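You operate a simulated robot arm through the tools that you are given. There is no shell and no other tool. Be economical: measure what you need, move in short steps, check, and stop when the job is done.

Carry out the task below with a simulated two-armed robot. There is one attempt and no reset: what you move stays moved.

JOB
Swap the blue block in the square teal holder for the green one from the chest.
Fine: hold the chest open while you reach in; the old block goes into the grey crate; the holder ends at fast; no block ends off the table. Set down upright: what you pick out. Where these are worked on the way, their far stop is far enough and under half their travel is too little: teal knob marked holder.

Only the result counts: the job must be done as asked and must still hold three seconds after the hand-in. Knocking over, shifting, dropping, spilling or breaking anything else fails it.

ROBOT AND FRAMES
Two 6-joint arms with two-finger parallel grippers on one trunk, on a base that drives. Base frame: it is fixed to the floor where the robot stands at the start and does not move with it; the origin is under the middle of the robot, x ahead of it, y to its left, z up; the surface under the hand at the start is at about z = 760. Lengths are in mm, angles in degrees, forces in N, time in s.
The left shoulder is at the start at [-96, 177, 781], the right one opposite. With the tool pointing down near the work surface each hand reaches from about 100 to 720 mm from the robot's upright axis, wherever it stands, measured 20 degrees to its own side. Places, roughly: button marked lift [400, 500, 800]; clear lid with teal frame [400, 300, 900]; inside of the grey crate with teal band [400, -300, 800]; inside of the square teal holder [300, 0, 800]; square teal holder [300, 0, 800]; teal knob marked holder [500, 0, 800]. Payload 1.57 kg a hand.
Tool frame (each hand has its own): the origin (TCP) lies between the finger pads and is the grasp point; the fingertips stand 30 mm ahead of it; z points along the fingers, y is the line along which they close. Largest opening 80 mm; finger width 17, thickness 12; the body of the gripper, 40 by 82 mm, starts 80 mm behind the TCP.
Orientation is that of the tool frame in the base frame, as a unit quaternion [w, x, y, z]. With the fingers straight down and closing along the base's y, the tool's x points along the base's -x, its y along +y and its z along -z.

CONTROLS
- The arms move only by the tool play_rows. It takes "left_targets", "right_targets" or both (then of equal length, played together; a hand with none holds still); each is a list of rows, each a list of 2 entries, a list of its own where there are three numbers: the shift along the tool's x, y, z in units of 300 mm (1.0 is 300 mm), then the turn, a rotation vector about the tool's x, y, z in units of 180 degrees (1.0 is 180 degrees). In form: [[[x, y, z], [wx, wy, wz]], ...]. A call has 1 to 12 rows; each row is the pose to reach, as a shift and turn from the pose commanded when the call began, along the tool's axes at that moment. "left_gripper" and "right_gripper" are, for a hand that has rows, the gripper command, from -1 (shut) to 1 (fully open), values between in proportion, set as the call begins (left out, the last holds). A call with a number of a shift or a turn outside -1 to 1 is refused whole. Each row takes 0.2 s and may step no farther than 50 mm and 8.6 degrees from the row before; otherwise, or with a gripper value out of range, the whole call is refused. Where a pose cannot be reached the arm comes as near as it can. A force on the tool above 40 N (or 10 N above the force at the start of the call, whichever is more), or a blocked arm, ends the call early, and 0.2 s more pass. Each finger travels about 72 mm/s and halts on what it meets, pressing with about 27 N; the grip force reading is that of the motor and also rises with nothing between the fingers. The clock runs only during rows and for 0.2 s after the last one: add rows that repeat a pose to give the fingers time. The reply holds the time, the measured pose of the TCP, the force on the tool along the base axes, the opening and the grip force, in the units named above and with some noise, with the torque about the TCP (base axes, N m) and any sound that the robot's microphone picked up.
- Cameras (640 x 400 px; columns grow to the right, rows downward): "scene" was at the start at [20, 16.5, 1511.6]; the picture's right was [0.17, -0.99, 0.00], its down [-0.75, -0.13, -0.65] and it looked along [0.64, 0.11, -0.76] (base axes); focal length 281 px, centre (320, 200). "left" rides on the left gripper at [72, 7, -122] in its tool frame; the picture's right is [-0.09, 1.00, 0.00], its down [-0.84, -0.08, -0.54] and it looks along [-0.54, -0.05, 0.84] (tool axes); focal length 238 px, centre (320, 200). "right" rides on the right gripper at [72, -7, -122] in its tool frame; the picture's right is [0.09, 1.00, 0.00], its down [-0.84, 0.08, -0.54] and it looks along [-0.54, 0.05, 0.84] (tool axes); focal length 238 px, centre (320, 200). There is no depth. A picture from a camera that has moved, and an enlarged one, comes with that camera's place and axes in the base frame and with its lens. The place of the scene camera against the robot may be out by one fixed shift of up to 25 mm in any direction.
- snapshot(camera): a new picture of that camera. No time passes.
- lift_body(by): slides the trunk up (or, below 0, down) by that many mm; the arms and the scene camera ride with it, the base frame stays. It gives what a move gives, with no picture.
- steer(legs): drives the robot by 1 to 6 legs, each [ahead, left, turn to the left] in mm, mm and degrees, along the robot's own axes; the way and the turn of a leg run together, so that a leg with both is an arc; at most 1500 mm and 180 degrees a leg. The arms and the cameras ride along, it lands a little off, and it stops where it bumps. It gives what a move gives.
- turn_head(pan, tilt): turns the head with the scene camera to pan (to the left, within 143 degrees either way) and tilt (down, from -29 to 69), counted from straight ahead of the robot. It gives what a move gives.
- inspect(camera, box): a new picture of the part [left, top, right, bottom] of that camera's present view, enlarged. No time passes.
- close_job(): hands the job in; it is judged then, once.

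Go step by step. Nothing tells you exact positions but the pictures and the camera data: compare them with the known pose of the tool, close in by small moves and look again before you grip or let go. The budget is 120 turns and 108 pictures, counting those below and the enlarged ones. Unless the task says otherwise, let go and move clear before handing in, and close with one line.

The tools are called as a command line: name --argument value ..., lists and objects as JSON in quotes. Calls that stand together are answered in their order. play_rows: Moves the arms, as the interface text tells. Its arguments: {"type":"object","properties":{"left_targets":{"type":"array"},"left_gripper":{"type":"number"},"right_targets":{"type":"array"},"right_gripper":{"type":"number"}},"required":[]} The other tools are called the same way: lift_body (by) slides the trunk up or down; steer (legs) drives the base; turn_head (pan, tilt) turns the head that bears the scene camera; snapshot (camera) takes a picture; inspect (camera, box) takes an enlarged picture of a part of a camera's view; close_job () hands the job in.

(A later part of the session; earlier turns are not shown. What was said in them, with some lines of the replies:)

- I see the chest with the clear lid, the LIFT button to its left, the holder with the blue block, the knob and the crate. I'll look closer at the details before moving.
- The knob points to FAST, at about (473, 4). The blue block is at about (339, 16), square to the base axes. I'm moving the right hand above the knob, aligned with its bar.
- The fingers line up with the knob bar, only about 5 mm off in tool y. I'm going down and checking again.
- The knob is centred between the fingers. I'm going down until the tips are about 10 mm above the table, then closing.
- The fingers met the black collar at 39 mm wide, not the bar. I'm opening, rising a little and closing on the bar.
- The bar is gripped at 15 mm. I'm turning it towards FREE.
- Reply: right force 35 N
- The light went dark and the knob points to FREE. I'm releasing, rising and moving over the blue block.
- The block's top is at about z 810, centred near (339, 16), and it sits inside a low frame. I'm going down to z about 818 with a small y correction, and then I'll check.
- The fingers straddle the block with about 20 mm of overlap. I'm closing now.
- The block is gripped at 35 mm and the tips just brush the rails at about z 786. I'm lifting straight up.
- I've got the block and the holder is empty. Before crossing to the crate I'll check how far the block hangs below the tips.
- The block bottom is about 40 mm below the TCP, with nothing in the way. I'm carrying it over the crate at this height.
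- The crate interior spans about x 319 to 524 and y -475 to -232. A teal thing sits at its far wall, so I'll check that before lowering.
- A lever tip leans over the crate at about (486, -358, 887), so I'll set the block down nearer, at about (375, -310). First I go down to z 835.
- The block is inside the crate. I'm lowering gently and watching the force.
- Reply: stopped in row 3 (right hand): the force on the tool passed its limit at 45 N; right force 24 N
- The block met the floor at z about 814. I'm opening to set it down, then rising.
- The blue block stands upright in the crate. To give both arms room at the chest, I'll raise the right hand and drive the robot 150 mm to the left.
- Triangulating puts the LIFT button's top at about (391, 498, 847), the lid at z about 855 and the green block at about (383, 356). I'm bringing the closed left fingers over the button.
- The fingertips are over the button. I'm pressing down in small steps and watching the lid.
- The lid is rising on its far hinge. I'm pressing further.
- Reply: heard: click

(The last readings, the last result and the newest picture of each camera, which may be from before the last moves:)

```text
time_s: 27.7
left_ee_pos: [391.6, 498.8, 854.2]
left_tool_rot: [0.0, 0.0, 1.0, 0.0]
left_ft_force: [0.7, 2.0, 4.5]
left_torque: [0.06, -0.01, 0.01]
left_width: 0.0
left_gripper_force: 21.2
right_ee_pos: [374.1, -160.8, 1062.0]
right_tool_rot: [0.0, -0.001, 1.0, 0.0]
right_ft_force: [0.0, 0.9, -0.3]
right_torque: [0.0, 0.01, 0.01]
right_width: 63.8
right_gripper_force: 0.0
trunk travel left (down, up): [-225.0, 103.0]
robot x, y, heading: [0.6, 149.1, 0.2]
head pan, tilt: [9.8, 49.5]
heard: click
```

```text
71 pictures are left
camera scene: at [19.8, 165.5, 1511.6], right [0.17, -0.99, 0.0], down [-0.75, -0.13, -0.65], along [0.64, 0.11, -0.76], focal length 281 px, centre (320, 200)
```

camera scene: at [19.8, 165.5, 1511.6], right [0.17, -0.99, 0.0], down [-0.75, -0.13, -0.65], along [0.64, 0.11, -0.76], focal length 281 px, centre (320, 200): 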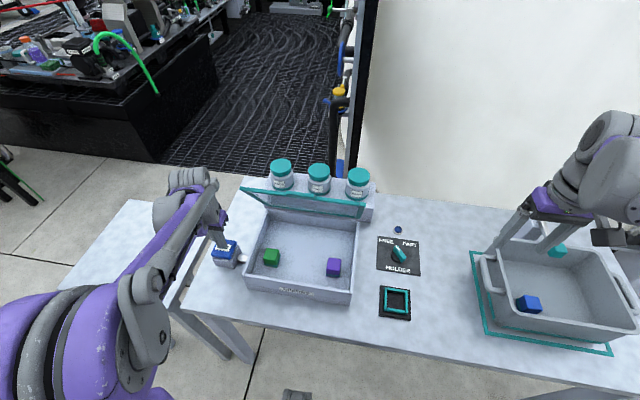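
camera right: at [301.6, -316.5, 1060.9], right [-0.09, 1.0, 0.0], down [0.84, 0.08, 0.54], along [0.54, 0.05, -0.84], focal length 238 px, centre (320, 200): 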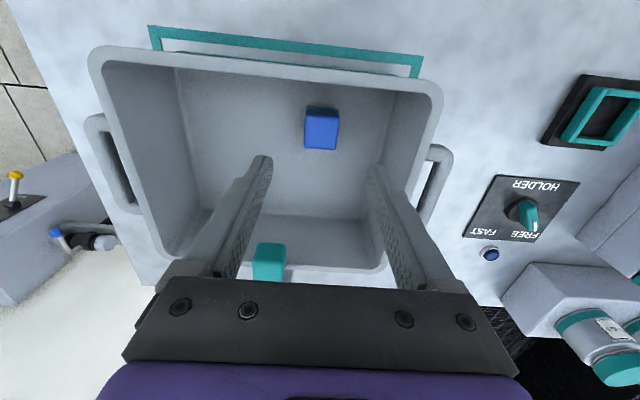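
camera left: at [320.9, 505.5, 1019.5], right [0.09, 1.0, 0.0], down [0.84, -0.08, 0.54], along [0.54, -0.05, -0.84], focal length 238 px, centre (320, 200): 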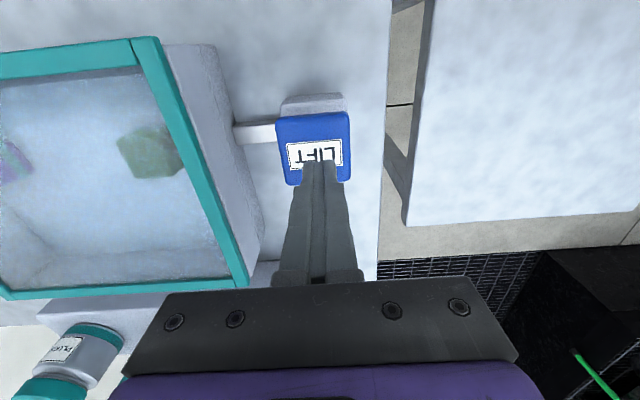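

The chest is fully open, there was a click, and the left hand holds it. I'm bringing the right hand across towards the green block.

play_rows --right_targets '[[[0, 0.15, 0], [0, 0, 0]], [[0, 0.3, 0], [0, 0, 0]], [[0, 0.45, 0], [0, 0, 0]], [[0, 0.6, 0], [0, 0, 0]], [[0, 0.75, 0], [0, 0, 0]], [[0, 0.9, 0], [0, 0, 0]], [[0, 0.98, 0], [0, 0, 0]]]'

snapshot --camera "right"

snapshot --camera "scene"

```text
time_s: 29.3
left_ee_pos: [391.6, 497.5, 853.5]
left_tool_rot: [0.0, 0.001, 1.0, 0.0]
left_ft_force: [-0.8, 1.0, 4.4]
left_torque: [0.03, 0.03, 0.0]
left_width: 0.0
left_gripper_force: 21.1
right_ee_pos: [374.9, 132.4, 1064.1]
right_tool_rot: [0.001, -0.002, 1.0, 0.0]
right_ft_force: [0.5, -0.1, -0.4]
right_torque: [-0.02, 0.04, 0.01]
right_width: 64.0
right_gripper_force: 0.0
trunk travel left (down, up): [-225.0, 103.0]
robot x, y, heading: [-3.7, 150.7, 0.1]
head pan, tilt: [9.8, 49.5]
```

```text
70 pictures are left
camera right: at [302.5, 125.0, 1185.0], right [-0.1, 1.0, 0.0], down [0.84, 0.08, 0.54], along [0.54, 0.05, -0.84], focal length 238 px, centre (320, 200)
```

right: 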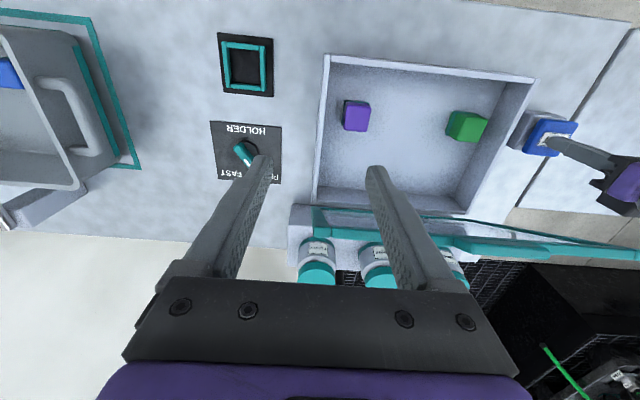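

```text
69 pictures are left
camera scene: at [19.7, 165.4, 1511.6], right [0.17, -0.99, 0.0], down [-0.75, -0.13, -0.65], along [0.64, 0.11, -0.76], focal length 281 px, centre (320, 200)
```

scene: 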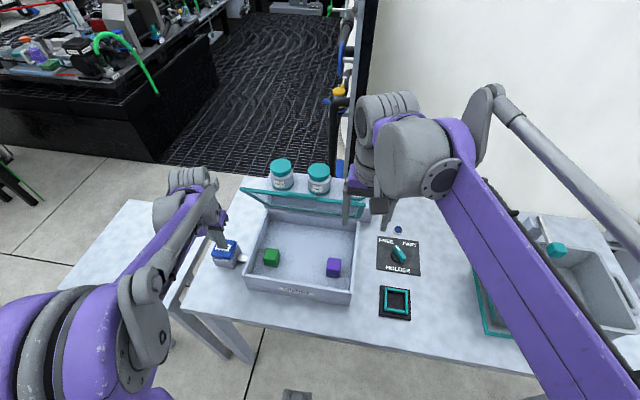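

The lid seems open only about 60 degrees and leans over the chest. I'll press a bit more to see whether it opens further.

play_rows --left_targets '[[[0, 0, 0.01], [0, 0, 0]], [[0, 0, 0.02], [0, 0, 0]], [[0, 0, 0.02], [0, 0, 0]], [[0, 0, 0.02], [0, 0, 0]]]'

inspect --camera "scene" --box '[180, 150, 380, 310]'

snapshot --camera "left"

```text
time_s: 30.3
left_ee_pos: [392.1, 497.4, 847.7]
left_tool_rot: [0.0, 0.0, 1.0, 0.0]
left_ft_force: [1.0, 1.8, 3.2]
left_torque: [0.03, 0.01, -0.04]
left_width: 0.0
left_gripper_force: 21.3
right_ee_pos: [375.1, 130.8, 1063.7]
right_tool_rot: [0.0, -0.001, 1.0, 0.0]
right_ft_force: [-0.2, 0.2, -0.1]
right_torque: [0.02, -0.02, 0.0]
right_width: 63.9
right_gripper_force: 0.1
trunk travel left (down, up): [-225.0, 103.0]
robot x, y, heading: [1.3, 148.6, 0.1]
head pan, tilt: [9.8, 49.5]
```

```text
2.50 times, centred on (280, 230) of scene
camera zoom: at [20.0, 165.5, 1511.6], right [0.17, -0.99, 0.0], down [-0.75, -0.13, -0.65], along [0.64, 0.11, -0.76], focal length 702 px, centre (420, 125)
```

zoom: 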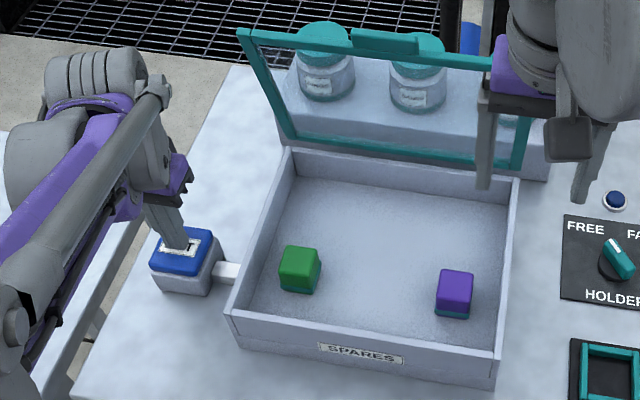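

```text
67 pictures are left
camera left: at [320.3, 503.7, 969.2], right [0.09, 1.0, 0.0], down [0.84, -0.08, 0.54], along [0.54, -0.05, -0.84], focal length 238 px, centre (320, 200)
```

left: 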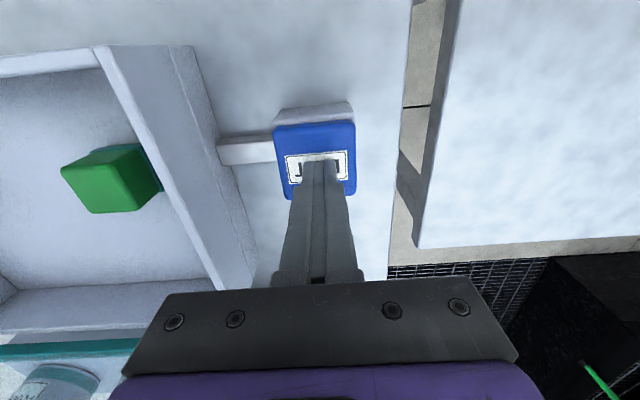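

The lid now stands near upright, with its free edge at about x 468. I'm moving the right hand over the green block.

play_rows --right_targets '[[[-0.005, 0.15, 0], [0, 0, 0]], [[-0.01, 0.3, 0], [0, 0, 0]], [[-0.015, 0.45, 0], [0, 0, 0]], [[-0.02, 0.6, 0], [0, 0, 0]], [[-0.025, 0.7, 0.05], [0, 0, 0]], [[-0.027, 0.755, 0.17], [0, 0, 0]], [[-0.027, 0.755, 0.3], [0, 0, 0]], [[-0.027, 0.755, 0.41], [0, 0, 0]], [[-0.027, 0.755, 0.41], [0, 0, 0]]]'

snapshot --camera "right"

snapshot --camera "scene"

```text
time_s: 32.3
left_ee_pos: [390.9, 498.2, 847.4]
left_tool_rot: [-0.001, 0.001, 1.0, 0.0]
left_ft_force: [0.3, -0.8, 3.3]
left_torque: [-0.01, 0.05, -0.02]
left_width: 0.2
left_gripper_force: 21.4
right_ee_pos: [381.5, 358.9, 938.2]
right_tool_rot: [0.0, -0.002, 1.0, 0.0]
right_ft_force: [1.0, -0.6, 0.8]
right_torque: [-0.01, -0.04, -0.02]
right_width: 64.0
right_gripper_force: 0.0
trunk travel left (down, up): [-225.0, 103.0]
robot x, y, heading: [0.0, 147.9, 0.1]
head pan, tilt: [9.8, 49.5]
```

```text
66 pictures are left
camera right: at [309.6, 352.5, 1059.2], right [-0.1, 1.0, 0.0], down [0.84, 0.08, 0.54], along [0.54, 0.05, -0.84], focal length 238 px, centre (320, 200)
```

right: 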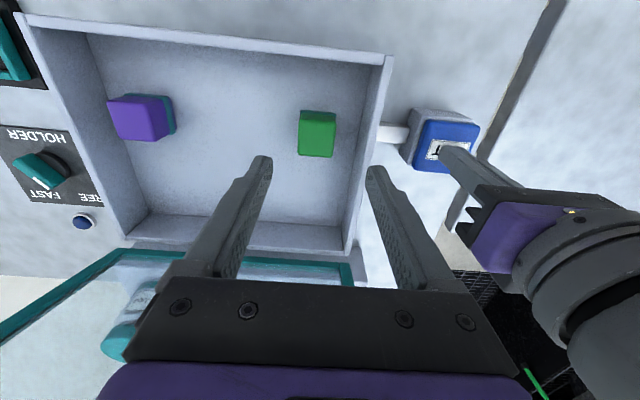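

```text
65 pictures are left
camera scene: at [19.8, 165.2, 1511.6], right [0.17, -0.99, 0.0], down [-0.75, -0.13, -0.65], along [0.64, 0.11, -0.76], focal length 281 px, centre (320, 200)
```

scene: 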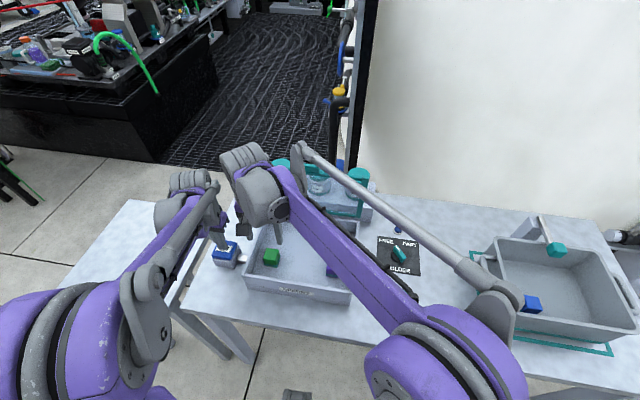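

inspect --camera "right" --box '[250, 80, 390, 200]'

```text
3.33 times, centred on (320, 140) of right
camera zoom: at [309.6, 352.5, 1059.2], right [-0.1, 1.0, 0.0], down [0.84, 0.08, 0.54], along [0.54, 0.05, -0.84], focal length 794 px, centre (320, 400)
```

zoom: 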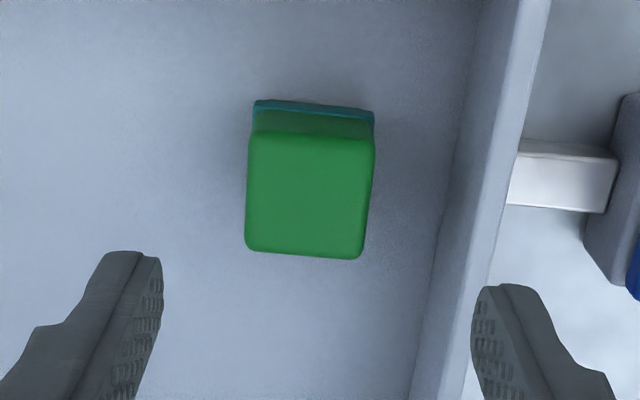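

The green block looks to be at about (384, 356) with its top near z 835, since the chest floor is raised. I'm going down to z about 862 and rechecking.

play_rows --right_targets '[[[-0.008, -0.01, 0.1], [0, 0, 0]], [[-0.008, -0.01, 0.2], [0, 0, 0]], [[-0.008, -0.01, 0.253], [0, 0, 0]], [[-0.008, -0.01, 0.253], [0, 0, 0]]]'

inspect --camera "right" --box '[200, 80, 440, 260]'

snapshot --camera "left"

```text
time_s: 33.3
left_ee_pos: [392.5, 497.8, 848.8]
left_tool_rot: [0.0, 0.0, 1.0, 0.0]
left_ft_force: [0.2, 0.8, 3.0]
left_torque: [0.01, 0.05, 0.01]
left_width: 0.0
left_gripper_force: 21.2
right_ee_pos: [382.5, 355.9, 862.1]
right_tool_rot: [0.0, -0.002, 1.0, 0.0]
right_ft_force: [0.1, 0.6, -0.4]
right_torque: [0.01, -0.01, -0.01]
right_width: 63.8
right_gripper_force: 0.1
trunk travel left (down, up): [-225.0, 103.0]
robot x, y, heading: [0.7, 151.2, 0.1]
head pan, tilt: [9.8, 49.5]
```

```text
2.22 times, centred on (320, 170) of right
camera zoom: at [310.4, 348.9, 983.5], right [-0.1, 1.0, 0.0], down [0.84, 0.08, 0.54], along [0.54, 0.05, -0.84], focal length 530 px, centre (320, 267)
```

zoom: 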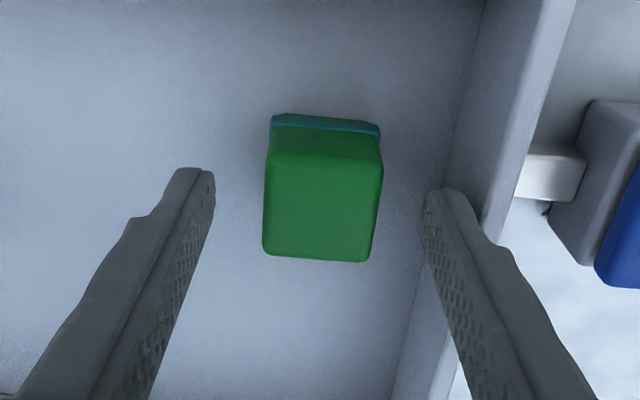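

```text
62 pictures are left
camera left: at [320.1, 503.6, 969.4], right [0.09, 1.0, 0.0], down [0.84, -0.08, 0.54], along [0.54, -0.05, -0.84], focal length 238 px, centre (320, 200)
```

left: 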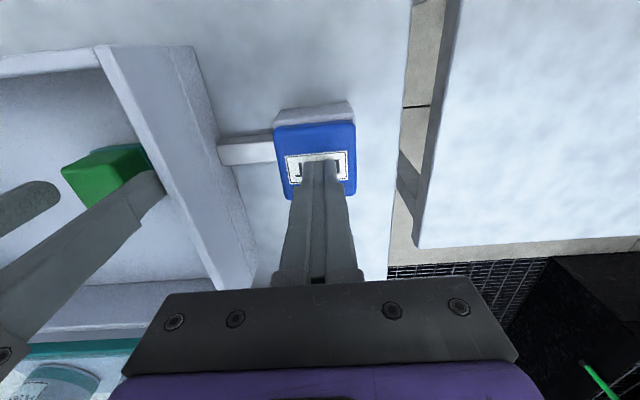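

The block top is at z about 834, centred under the hand. The chest wall is close on the left, so I'll narrow the fingers to 50 mm before going down.

play_rows --right_targets '[[[-0.005, 0, 0], [0, 0, 0]], [[-0.005, 0, 0], [0, 0, 0]], [[-0.005, 0, 0.04], [0, 0, 0]], [[-0.005, 0, 0.077], [0, 0, 0]], [[-0.005, 0, 0.077], [0, 0, 0]]]' --right_gripper 0.25

inspect --camera "right" --box '[200, 80, 440, 260]'

```text
time_s: 34.5
left_ee_pos: [390.7, 498.5, 847.6]
left_tool_rot: [0.0, 0.0, 1.0, 0.0]
left_ft_force: [-0.1, 0.3, 3.8]
left_torque: [0.05, 0.06, -0.01]
left_width: 0.0
left_gripper_force: 21.5
right_ee_pos: [384.1, 356.3, 839.4]
right_tool_rot: [0.001, -0.001, 1.0, 0.0]
right_ft_force: [0.0, -0.4, -0.5]
right_torque: [0.02, -0.03, -0.03]
right_width: 49.8
right_gripper_force: 0.0
trunk travel left (down, up): [-225.0, 103.0]
robot x, y, heading: [-1.1, 149.5, 0.2]
head pan, tilt: [9.8, 49.5]
```

```text
2.22 times, centred on (320, 170) of right
camera zoom: at [311.5, 349.8, 960.9], right [-0.1, 1.0, 0.0], down [0.84, 0.08, 0.54], along [0.54, 0.05, -0.84], focal length 530 px, centre (320, 267)
```

zoom: 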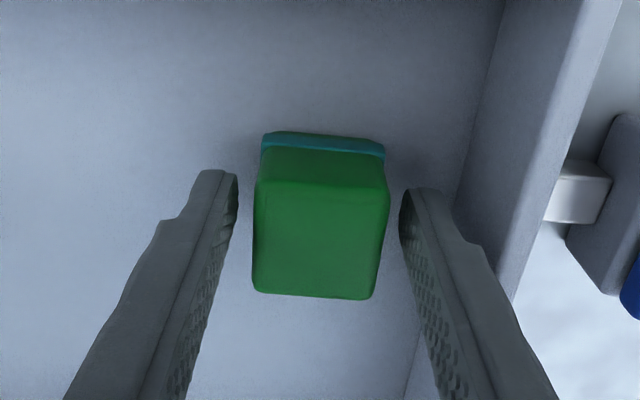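

The alignment is good. I'm closing and lifting.

play_rows --right_targets '[[[0, 0, 0], [0, 0, 0]], [[0, 0, 0], [0, 0, 0]], [[0, 0, 0], [0, 0, 0]], [[0, 0, 0], [0, 0, 0]]]' --right_gripper -1

play_rows --right_targets '[[[0, 0, -0.03], [0, 0, 0]], [[0, 0, -0.1], [0, 0, 0]], [[0, 0, -0.23], [0, 0, 0]], [[0, 0, -0.38], [0, 0, 0]], [[0, 0, -0.5], [0, 0, 0]], [[0, 0, -0.5], [0, 0, 0]]]'

snapshot --camera "right"

```text
time_s: 35.5
left_ee_pos: [391.5, 496.8, 847.9]
left_tool_rot: [0.0, -0.001, 1.0, -0.001]
left_ft_force: [0.0, 0.6, 2.9]
left_torque: [0.02, -0.05, 0.01]
left_width: 0.0
left_gripper_force: 21.5
right_ee_pos: [384.0, 355.7, 840.2]
right_tool_rot: [-0.001, -0.002, 1.0, 0.0]
right_ft_force: [-0.3, 0.2, 0.1]
right_torque: [-0.02, 0.01, -0.03]
right_width: 34.9
right_gripper_force: 27.1
trunk travel left (down, up): [-225.0, 103.0]
robot x, y, heading: [-1.7, 146.7, 0.4]
head pan, tilt: [9.8, 49.5]
```

```text
time_s: 36.9
left_ee_pos: [390.5, 498.5, 849.0]
left_tool_rot: [0.0, 0.0, 1.0, 0.0]
left_ft_force: [-0.7, 0.6, 2.8]
left_torque: [0.04, 0.04, 0.01]
left_width: 0.2
left_gripper_force: 21.4
right_ee_pos: [384.1, 358.1, 989.8]
right_tool_rot: [0.0, -0.001, 1.0, 0.0]
right_ft_force: [-0.4, 0.6, 0.1]
right_torque: [-0.02, 0.01, 0.02]
right_width: 34.9
right_gripper_force: 26.4
trunk travel left (down, up): [-225.0, 103.0]
robot x, y, heading: [1.4, 148.6, 0.0]
head pan, tilt: [9.8, 49.5]
```

```text
60 pictures are left
camera right: at [312.1, 351.3, 1111.4], right [-0.1, 1.0, 0.0], down [0.84, 0.08, 0.54], along [0.54, 0.05, -0.84], focal length 238 px, centre (320, 200)
```

right: 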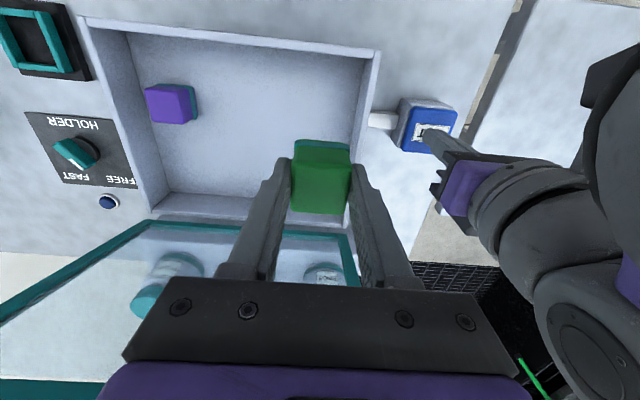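

The green block is up and clear. I'm carrying it to the holder, still holding the chest open until the hand is away.

play_rows --right_targets '[[[0.015, -0.13, 0], [0, 0, 0]], [[0.03, -0.28, 0], [0, 0, 0]], [[0.05, -0.43, 0], [0, 0, 0]], [[0.075, -0.58, 0], [0, 0, 0]], [[0.1, -0.73, 0], [0, 0, 0]], [[0.125, -0.86, 0], [0, 0, 0]], [[0.15, -0.99, 0], [0, 0, 0]], [[0.15, -0.99, 0], [0, 0, 0]]]'

play_rows --right_targets '[[[0, -0.07, 0], [0, 0, 0]], [[0, -0.143, 0], [0, 0, 0]], [[0, -0.143, 0], [0, 0, 0]]]'

snapshot --camera "right"

snapshot --camera "scene"

```text
time_s: 38.7
left_ee_pos: [390.1, 496.8, 848.8]
left_tool_rot: [0.0, 0.0, 1.0, 0.0]
left_ft_force: [-0.2, -0.6, 3.6]
left_torque: [-0.02, 0.01, 0.01]
left_width: 0.2
left_gripper_force: 21.2
right_ee_pos: [340.3, 58.3, 990.1]
right_tool_rot: [0.0, -0.002, 1.0, 0.001]
right_ft_force: [0.0, -0.1, -0.9]
right_torque: [-0.01, -0.01, -0.02]
right_width: 35.1
right_gripper_force: 27.3
trunk travel left (down, up): [-225.0, 103.0]
robot x, y, heading: [-2.7, 147.7, 0.1]
head pan, tilt: [9.8, 49.5]
```

```text
time_s: 39.5
left_ee_pos: [391.1, 498.2, 848.0]
left_tool_rot: [-0.001, 0.0, 1.0, 0.0]
left_ft_force: [-0.3, 0.0, 3.1]
left_torque: [-0.01, 0.02, -0.01]
left_width: 0.0
left_gripper_force: 21.0
right_ee_pos: [339.8, 15.9, 989.0]
right_tool_rot: [0.0, -0.002, 1.0, 0.0]
right_ft_force: [-0.5, -0.6, 0.0]
right_torque: [-0.01, 0.02, -0.01]
right_width: 35.1
right_gripper_force: 26.8
trunk travel left (down, up): [-225.0, 103.0]
robot x, y, heading: [-2.6, 146.6, -0.3]
head pan, tilt: [9.8, 49.5]
```

```text
59 pictures are left
camera right: at [267.9, 9.3, 1111.1], right [-0.1, 1.0, 0.0], down [0.84, 0.08, 0.54], along [0.54, 0.05, -0.84], focal length 238 px, centre (320, 200)
```

right: 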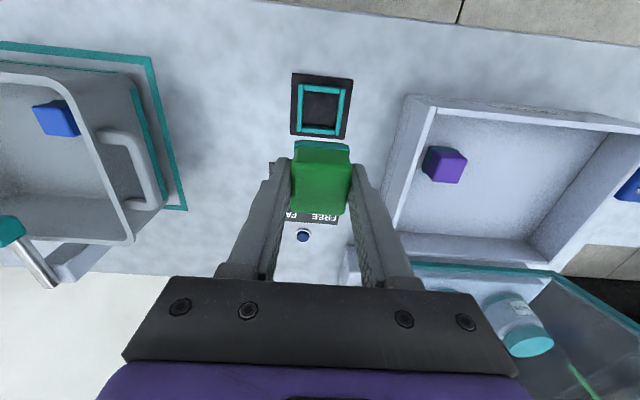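

```text
58 pictures are left
camera scene: at [19.7, 165.2, 1511.6], right [0.17, -0.99, 0.0], down [-0.75, -0.13, -0.65], along [0.64, 0.11, -0.76], focal length 281 px, centre (320, 200)
```

scene: 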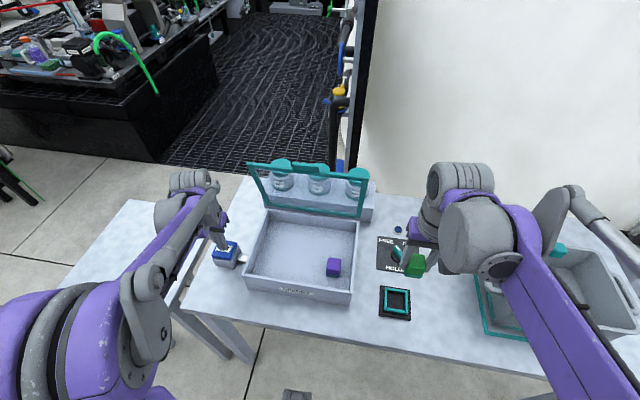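

The right hand is clear of the chest, so I let the lid down slowly by raising the left hand. Meanwhile I measure the holder slot.

play_rows --left_targets '[[[0, 0, -0.01], [0, 0, 0]], [[0, 0, -0.02], [0, 0, 0]], [[0, 0, -0.03], [0, 0, 0]], [[0, 0, -0.04], [0, 0, 0]], [[0, 0, -0.05], [0, 0, 0]], [[0, 0, -0.06], [0, 0, 0]], [[0, 0, -0.07], [0, 0, 0]], [[0, 0, -0.08], [0, 0, 0]], [[0, 0, -0.09], [0, 0, 0]], [[0, 0, -0.1], [0, 0, 0]], [[0, 0, -0.12], [0, 0, 0]], [[0, 0, -0.17], [0, 0, 0]]]'

inspect --camera "right" --box '[250, 50, 390, 230]'

snapshot --camera "scene"

```text
time_s: 42.1
left_ee_pos: [390.6, 498.4, 901.7]
left_tool_rot: [0.0, -0.001, 1.0, 0.0]
left_ft_force: [-0.2, 0.1, 0.2]
left_torque: [0.01, 0.0, -0.03]
left_width: 0.0
left_gripper_force: 21.4
right_ee_pos: [341.0, 16.7, 990.5]
right_tool_rot: [0.0, -0.002, 1.0, 0.0]
right_ft_force: [-0.1, 0.4, 0.1]
right_torque: [-0.01, 0.01, 0.02]
right_width: 34.9
right_gripper_force: 27.5
trunk travel left (down, up): [-225.0, 103.0]
robot x, y, heading: [2.9, 144.0, -0.1]
head pan, tilt: [9.8, 49.5]
```

```text
2.22 times, centred on (320, 140) of right
camera zoom: at [268.0, 9.7, 1111.1], right [-0.1, 1.0, 0.0], down [0.84, 0.08, 0.54], along [0.54, 0.05, -0.84], focal length 530 px, centre (320, 333)
```

zoom: 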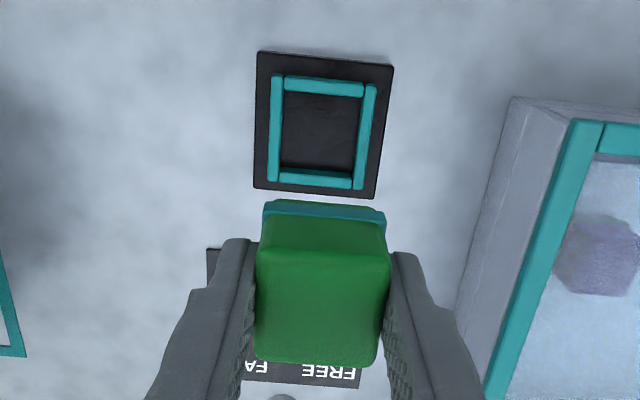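

```text
56 pictures are left
camera scene: at [19.8, 165.3, 1511.6], right [0.17, -0.99, 0.0], down [-0.75, -0.13, -0.65], along [0.64, 0.11, -0.76], focal length 281 px, centre (320, 200)
```

scene: 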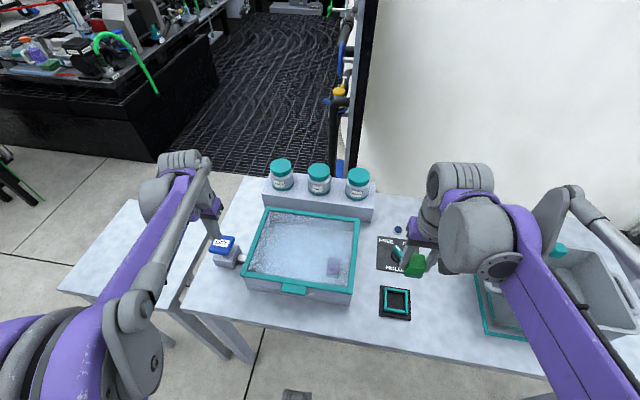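

The chest is closed. The slot centre is at about (338.5, 15.5) and 45 mm wide, which leaves 5 mm around the block. I'm going down to z 850 and checking.

play_rows --right_targets '[[[0.005, -0.003, 0.15], [0, 0, 0]], [[0.005, -0.003, 0.3], [0, 0, 0]], [[0.005, -0.003, 0.45], [0, 0, 0]], [[0.005, -0.003, 0.467], [0, 0, 0]], [[0.005, -0.003, 0.467], [0, 0, 0]]]'

inspect --camera "right" --box '[230, 70, 410, 230]'

inspect --camera "scene" --box '[350, 240, 450, 330]'

```text
time_s: 43.3
left_ee_pos: [390.5, 499.6, 900.6]
left_tool_rot: [0.0, -0.001, 1.0, -0.001]
left_ft_force: [-0.1, 0.9, -0.5]
left_torque: [0.02, 0.02, 0.0]
left_width: 0.0
left_gripper_force: 21.7
right_ee_pos: [338.5, 16.7, 847.9]
right_tool_rot: [0.0, -0.002, 1.0, 0.0]
right_ft_force: [-0.1, 0.0, -0.5]
right_torque: [0.03, 0.03, 0.0]
right_width: 34.9
right_gripper_force: 27.1
trunk travel left (down, up): [-225.0, 103.0]
robot x, y, heading: [-1.1, 148.6, 0.3]
head pan, tilt: [9.8, 49.5]
```

```text
2.50 times, centred on (320, 150) of right
camera zoom: at [267.0, 10.2, 970.7], right [-0.1, 1.0, 0.0], down [0.84, 0.08, 0.54], along [0.54, 0.05, -0.84], focal length 596 px, centre (320, 325)
```

zoom: 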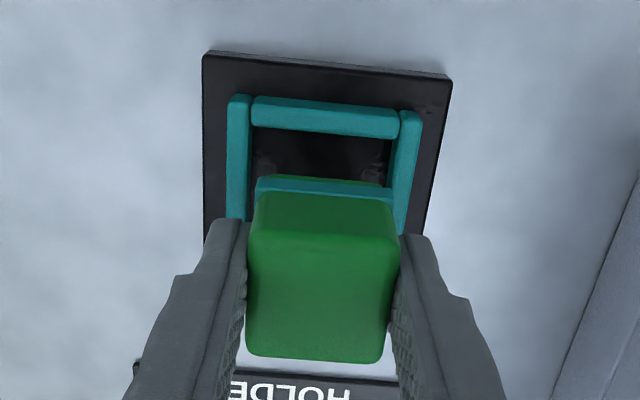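

```text
4.44 times, centred on (400, 285) of scene
camera zoom: at [20.2, 165.5, 1511.6], right [0.17, -0.99, 0.0], down [-0.75, -0.13, -0.65], along [0.64, 0.11, -0.76], focal length 1248 px, centre (-36, -178)
```

zoom: 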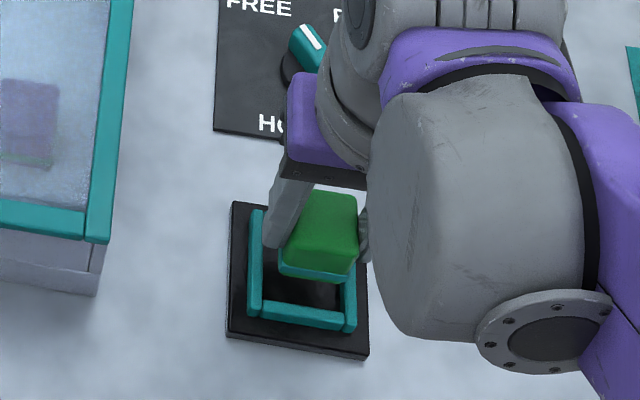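

Still aligned. I'm lowering the block into the slot slowly.

play_rows --right_targets '[[[0, -0.003, 0.03], [0, 0, 0]], [[0, -0.003, 0.06], [0, 0, 0]], [[0, -0.003, 0.085], [0, 0, 0]], [[0, -0.003, 0.095], [0, 0, 0]], [[0, -0.003, 0.105], [0, 0, 0]], [[0, -0.003, 0.105], [0, 0, 0]]]'

inspect --camera "right" --box '[230, 70, 410, 230]'

```text
time_s: 44.7
left_ee_pos: [390.5, 498.7, 899.7]
left_tool_rot: [0.0, 0.0, 1.0, 0.0]
left_ft_force: [0.0, 0.2, 0.4]
left_torque: [0.0, 0.01, -0.02]
left_width: 0.0
left_gripper_force: 21.4
right_ee_pos: [339.6, 13.8, 818.2]
right_tool_rot: [0.0, -0.002, 1.0, 0.0]
right_ft_force: [0.3, -0.1, -1.1]
right_torque: [0.01, -0.03, 0.01]
right_width: 34.9
right_gripper_force: 26.6
trunk travel left (down, up): [-225.0, 103.0]
robot x, y, heading: [0.7, 148.2, 0.0]
head pan, tilt: [9.8, 49.5]
```

```text
2.50 times, centred on (320, 150) of right
camera zoom: at [267.1, 8.0, 940.2], right [-0.1, 1.0, 0.0], down [0.84, 0.08, 0.54], along [0.54, 0.05, -0.84], focal length 596 px, centre (320, 325)
```

zoom: 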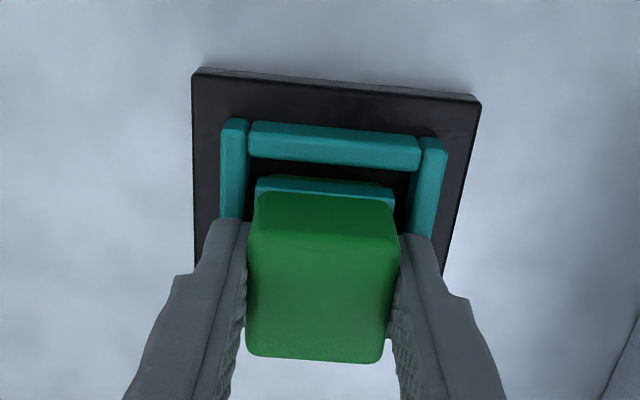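

It's nearly down and sits about 1.5 mm low in y. I'm correcting that and lowering to contact.

play_rows --right_targets '[[[0, 0.006, 0], [0, 0, 0]], [[0, 0.006, 0.007], [0, 0, 0]], [[0, 0.006, 0.013], [0, 0, 0]], [[0, 0.006, 0.013], [0, 0, 0]]]'

inspect --camera "right" --box '[230, 70, 410, 230]'

```text
time_s: 45.7
left_ee_pos: [390.5, 499.7, 900.3]
left_tool_rot: [0.0, 0.0, 1.0, 0.0]
left_ft_force: [0.2, -0.2, 0.0]
left_torque: [-0.02, -0.02, 0.01]
left_width: 0.1
left_gripper_force: 21.4
right_ee_pos: [338.8, 16.3, 817.0]
right_tool_rot: [0.001, -0.002, 1.0, 0.0]
right_ft_force: [2.4, -2.2, 25.4]
right_torque: [-0.05, -0.04, 0.02]
right_width: 35.4
right_gripper_force: 27.0
trunk travel left (down, up): [-225.0, 103.0]
robot x, y, heading: [0.5, 148.9, -0.1]
head pan, tilt: [9.8, 49.5]
```

```text
2.50 times, centred on (320, 150) of right
camera zoom: at [266.6, 10.3, 937.7], right [-0.1, 1.0, 0.0], down [0.84, 0.08, 0.54], along [0.54, 0.05, -0.84], focal length 596 px, centre (320, 325)
```

zoom: 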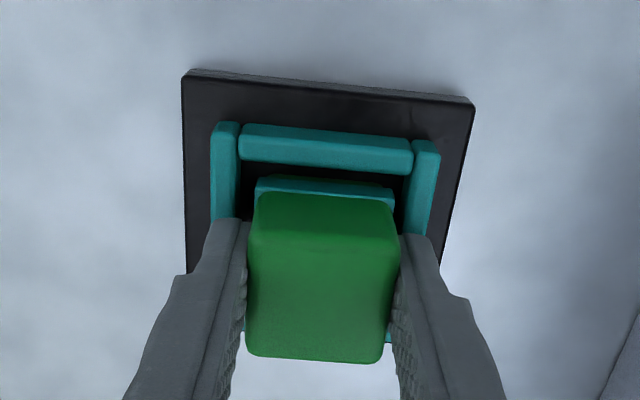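

The block has made contact at z 817. I'm letting go and rising straight up.

play_rows --right_targets '[[[0, 0, -0.008], [0, 0, 0]], [[0, 0, -0.008], [0, 0, 0]], [[0, 0, -0.008], [0, 0, 0]], [[0, 0, -0.12], [0, 0, 0]], [[0, 0, -0.25], [0, 0, 0]], [[0, 0, -0.33], [0, 0, 0]], [[0, 0, -0.33], [0, 0, 0]]]' --right_gripper 0.5

inspect --camera "right" --box '[220, 60, 420, 260]'

```text
time_s: 47.3
left_ee_pos: [391.0, 499.6, 900.2]
left_tool_rot: [0.0, 0.0, 1.0, -0.001]
left_ft_force: [-0.5, 0.5, -0.5]
left_torque: [0.02, 0.01, 0.0]
left_width: 0.0
left_gripper_force: 21.3
right_ee_pos: [340.1, 16.4, 915.1]
right_tool_rot: [0.0, -0.002, 1.0, 0.0]
right_ft_force: [0.2, -0.7, -0.3]
right_torque: [0.0, -0.02, 0.0]
right_width: 60.0
right_gripper_force: 0.0
trunk travel left (down, up): [-225.0, 103.0]
robot x, y, heading: [0.4, 152.2, 0.3]
head pan, tilt: [9.8, 49.5]
```

```text
2.00 times, centred on (320, 160) of right
camera zoom: at [268.0, 10.8, 1035.4], right [-0.1, 1.0, 0.0], down [0.84, 0.08, 0.54], along [0.54, 0.05, -0.84], focal length 477 px, centre (320, 280)
```

zoom: 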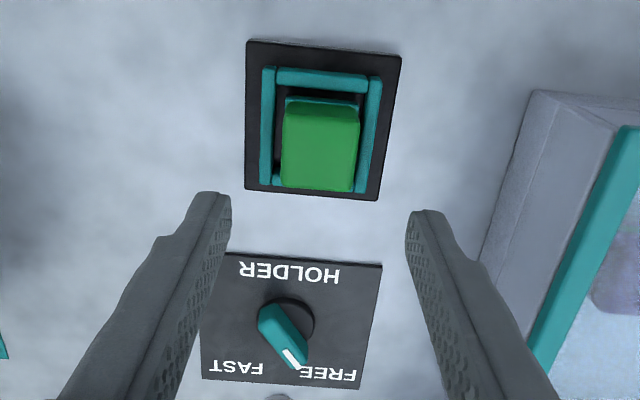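

The green block sits upright in the slot. Next I turn the knob back, moving over it with a yaw of about 36 degrees to match the bar.

play_rows --right_targets '[[[-0.09, -0.007, 0.02], [0, 0, -0.04]], [[-0.18, -0.014, 0.04], [0, 0, -0.08]], [[-0.27, -0.022, 0.06], [0, 0, -0.12]], [[-0.36, -0.03, 0.08], [0, 0, -0.16]], [[-0.452, -0.036, 0.1], [0, 0, -0.2]], [[-0.452, -0.036, 0.17], [0, 0, -0.2]], [[-0.452, -0.036, 0.25], [0, 0, -0.2]], [[-0.452, -0.036, 0.25], [0, 0, -0.2]]]'

snapshot --camera "right"

```text
time_s: 49.1
left_ee_pos: [391.1, 499.0, 900.8]
left_tool_rot: [0.0, 0.0, 1.0, 0.001]
left_ft_force: [-0.3, -0.8, -0.9]
left_torque: [0.0, 0.0, 0.02]
left_width: 0.2
left_gripper_force: 21.0
right_ee_pos: [476.2, 6.1, 837.7]
right_tool_rot: [0.0, -0.31, 0.951, -0.001]
right_ft_force: [0.1, 0.3, -0.3]
right_torque: [0.01, 0.01, -0.04]
right_width: 60.0
right_gripper_force: 0.0
trunk travel left (down, up): [-225.0, 103.0]
robot x, y, heading: [0.4, 147.2, -0.1]
head pan, tilt: [9.8, 49.5]
```

```text
50 pictures are left
camera right: at [421.0, -42.1, 960.1], right [-0.66, 0.75, 0.0], down [0.63, 0.56, 0.54], along [0.41, 0.36, -0.84], focal length 238 px, centre (320, 200)
```

right: 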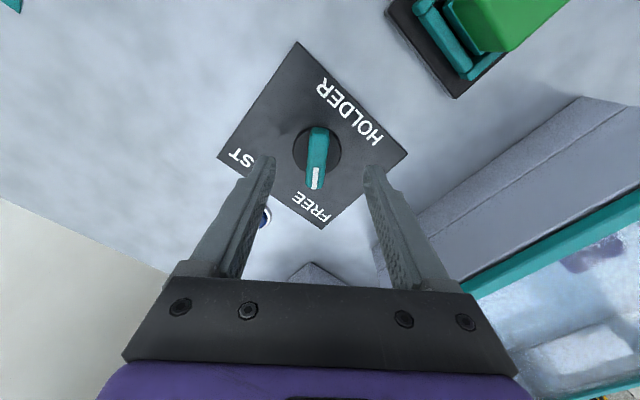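

The bar is aligned, about 2.5 mm off in tool y. I'm correcting, going down and gripping the bar.

play_rows --right_targets '[[[0, -0.008, 0.03], [0, 0, 0]], [[0, -0.008, 0.075], [0, 0, 0]], [[0, -0.008, 0.075], [0, 0, 0]]]'

play_rows --right_targets '[[[0, 0, 0], [0, 0, 0]], [[0, 0, 0], [0, 0, 0]], [[0, 0, 0], [0, 0, 0]], [[0, 0, 0], [0, 0, 0]], [[0, 0, 0], [0, 0, 0]]]' --right_gripper -1

snapshot --camera "right"

```text
time_s: 49.9
left_ee_pos: [390.2, 499.5, 900.3]
left_tool_rot: [-0.001, 0.0, 1.0, 0.0]
left_ft_force: [-0.6, -0.2, -0.2]
left_torque: [0.03, 0.0, -0.03]
left_width: 0.3
left_gripper_force: 21.2
right_ee_pos: [476.3, 2.7, 816.8]
right_tool_rot: [0.0, -0.311, 0.95, 0.0]
right_ft_force: [0.3, -0.7, 0.7]
right_torque: [0.0, 0.0, -0.04]
right_width: 60.0
right_gripper_force: 0.0
trunk travel left (down, up): [-225.0, 103.0]
robot x, y, heading: [-2.1, 149.1, 0.3]
head pan, tilt: [9.8, 49.5]
```

```text
time_s: 51.1
left_ee_pos: [391.1, 500.5, 900.3]
left_tool_rot: [0.0, 0.0, 1.0, 0.0]
left_ft_force: [0.3, -0.2, 0.6]
left_torque: [0.02, 0.03, 0.0]
left_width: 0.2
left_gripper_force: 21.8
right_ee_pos: [477.1, 2.3, 817.0]
right_tool_rot: [-0.001, -0.311, 0.951, -0.001]
right_ft_force: [-4.3, 4.4, -5.3]
right_torque: [0.15, 0.09, -0.6]
right_width: 15.0
right_gripper_force: 30.9
trunk travel left (down, up): [-225.0, 103.0]
robot x, y, heading: [0.9, 149.8, -0.1]
head pan, tilt: [9.8, 49.5]
```

```text
49 pictures are left
camera right: at [422.3, -44.0, 937.7], right [-0.66, 0.75, 0.0], down [0.63, 0.56, 0.54], along [0.41, 0.36, -0.84], focal length 238 px, centre (320, 200)
```

right: 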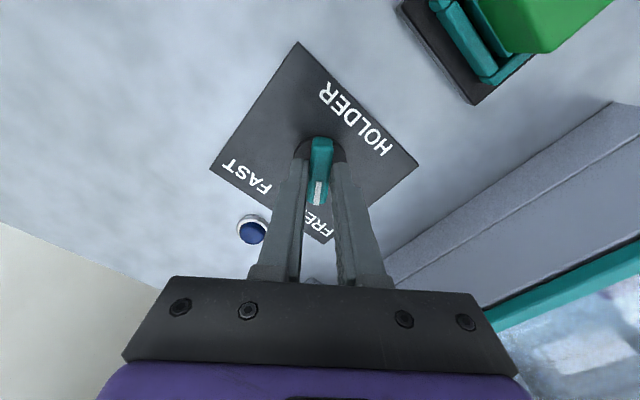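

The bar is gripped. I'm turning it back to FAST, following the small arc of the grip point.

play_rows --right_targets '[[[0, 0.002, 0], [0, 0, 0.036]], [[-0.001, 0.004, 0], [0, 0, 0.072]], [[-0.001, 0.006, 0], [0, 0, 0.108]], [[-0.002, 0.008, 0], [0, 0, 0.144]], [[-0.003, 0.01, 0], [0, 0, 0.18]], [[-0.003, 0.012, 0], [0, 0, 0.216]], [[-0.004, 0.014, 0], [0, 0, 0.252]], [[-0.005, 0.016, 0], [0, 0, 0.288]], [[-0.006, 0.018, 0], [0, 0, 0.324]], [[-0.006, 0.02, 0], [0, 0, 0.36]], [[-0.007, 0.0215, 0], [0, 0, 0.397]], [[-0.007, 0.0215, 0], [0, 0, 0.397]]]'

snapshot --camera "right"

```text
time_s: 53.7
left_ee_pos: [393.0, 497.5, 900.6]
left_tool_rot: [-0.001, -0.001, 1.0, 0.001]
left_ft_force: [-0.2, 0.4, 0.2]
left_torque: [0.06, 0.02, 0.0]
left_width: 0.0
left_gripper_force: 21.3
right_ee_pos: [476.0, 8.9, 814.8]
right_tool_rot: [0.0, 0.303, 0.953, 0.0]
right_ft_force: [20.7, -15.3, 12.3]
right_torque: [-0.54, -0.53, 0.36]
right_width: 15.2
right_gripper_force: 30.9
trunk travel left (down, up): [-225.0, 103.0]
robot x, y, heading: [-0.3, 151.8, 0.2]
head pan, tilt: [9.8, 49.5]
```

```text
48 pictures are left
camera right: at [412.3, 45.7, 936.8], right [0.5, 0.87, 0.0], down [0.73, -0.42, 0.54], along [0.47, -0.27, -0.84], focal length 238 px, centre (320, 200)
```

right: 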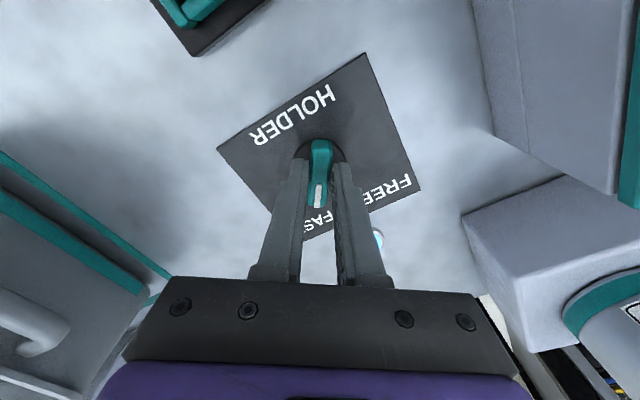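

The light is on again at FAST. I'm releasing and rising clear with both hands, then checking.

play_rows --right_targets '[[[0, 0, 0], [0, 0, 0]], [[0, 0, 0], [0, 0, 0]], [[0, 0, -0.1], [0, 0, 0]], [[0, 0, -0.25], [0, 0, 0]], [[0, 0, -0.4], [0, 0, 0]], [[0, 0, -0.55], [0, 0, 0]], [[0, 0, -0.7], [0, 0, 0]]]' --left_targets '[[[0, 0, 0], [0, 0, 0]], [[0, 0, -0.05], [0, 0, 0]], [[0, 0, -0.15], [0, 0, 0]], [[0, 0, -0.25], [0, 0, 0]], [[0, 0, -0.35], [0, 0, 0]], [[0, 0, -0.4], [0, 0, 0]], [[0, 0, -0.4], [0, 0, 0]]]' --right_gripper 0.5

snapshot --camera "right"

snapshot --camera "scene"

```text
time_s: 55.3
left_ee_pos: [393.0, 498.3, 1019.8]
left_tool_rot: [0.0, 0.0, 1.0, 0.0]
left_ft_force: [0.2, 0.3, -1.1]
left_torque: [-0.02, -0.02, 0.0]
left_width: 0.0
left_gripper_force: 21.2
right_ee_pos: [471.6, 10.1, 1027.1]
right_tool_rot: [0.0, 0.304, 0.953, 0.0]
right_ft_force: [1.1, 0.1, 0.6]
right_torque: [-0.04, 0.01, 0.0]
right_width: 59.9
right_gripper_force: 0.0
trunk travel left (down, up): [-225.0, 103.0]
robot x, y, heading: [-1.9, 146.6, -0.1]
head pan, tilt: [9.8, 49.5]
```

```text
47 pictures are left
camera right: at [408.7, 46.6, 1148.2], right [0.5, 0.87, 0.0], down [0.73, -0.42, 0.54], along [0.47, -0.27, -0.84], focal length 238 px, centre (320, 200)
```

right: 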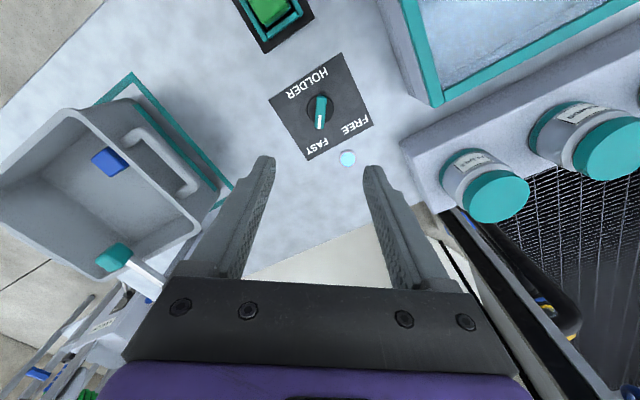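

```text
46 pictures are left
camera scene: at [19.7, 165.6, 1511.6], right [0.17, -0.99, 0.0], down [-0.75, -0.13, -0.65], along [0.64, 0.11, -0.76], focal length 281 px, centre (320, 200)
```

scene: 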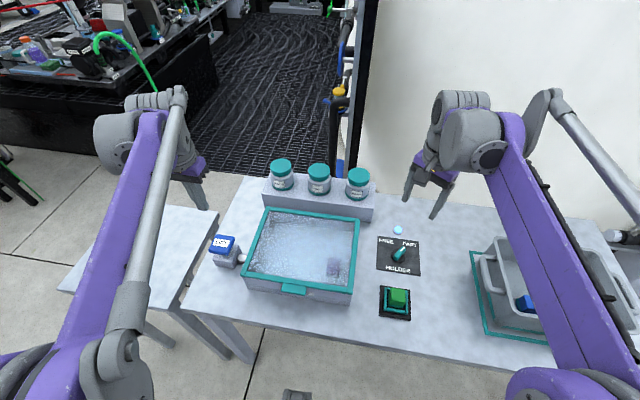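

The knob is at FAST with its light on. The green block is upright in the holder, the blue one is in the crate, the chest is shut with the spare inside, and both hands are clear, so I'm handing in.

close_job

```text
The job is handed in.
```

The green block is now in the teal holder, which is set back to FAST. The old blue block is upright in the grey crate, and nothing else was disturbed as far as the last pictures show.
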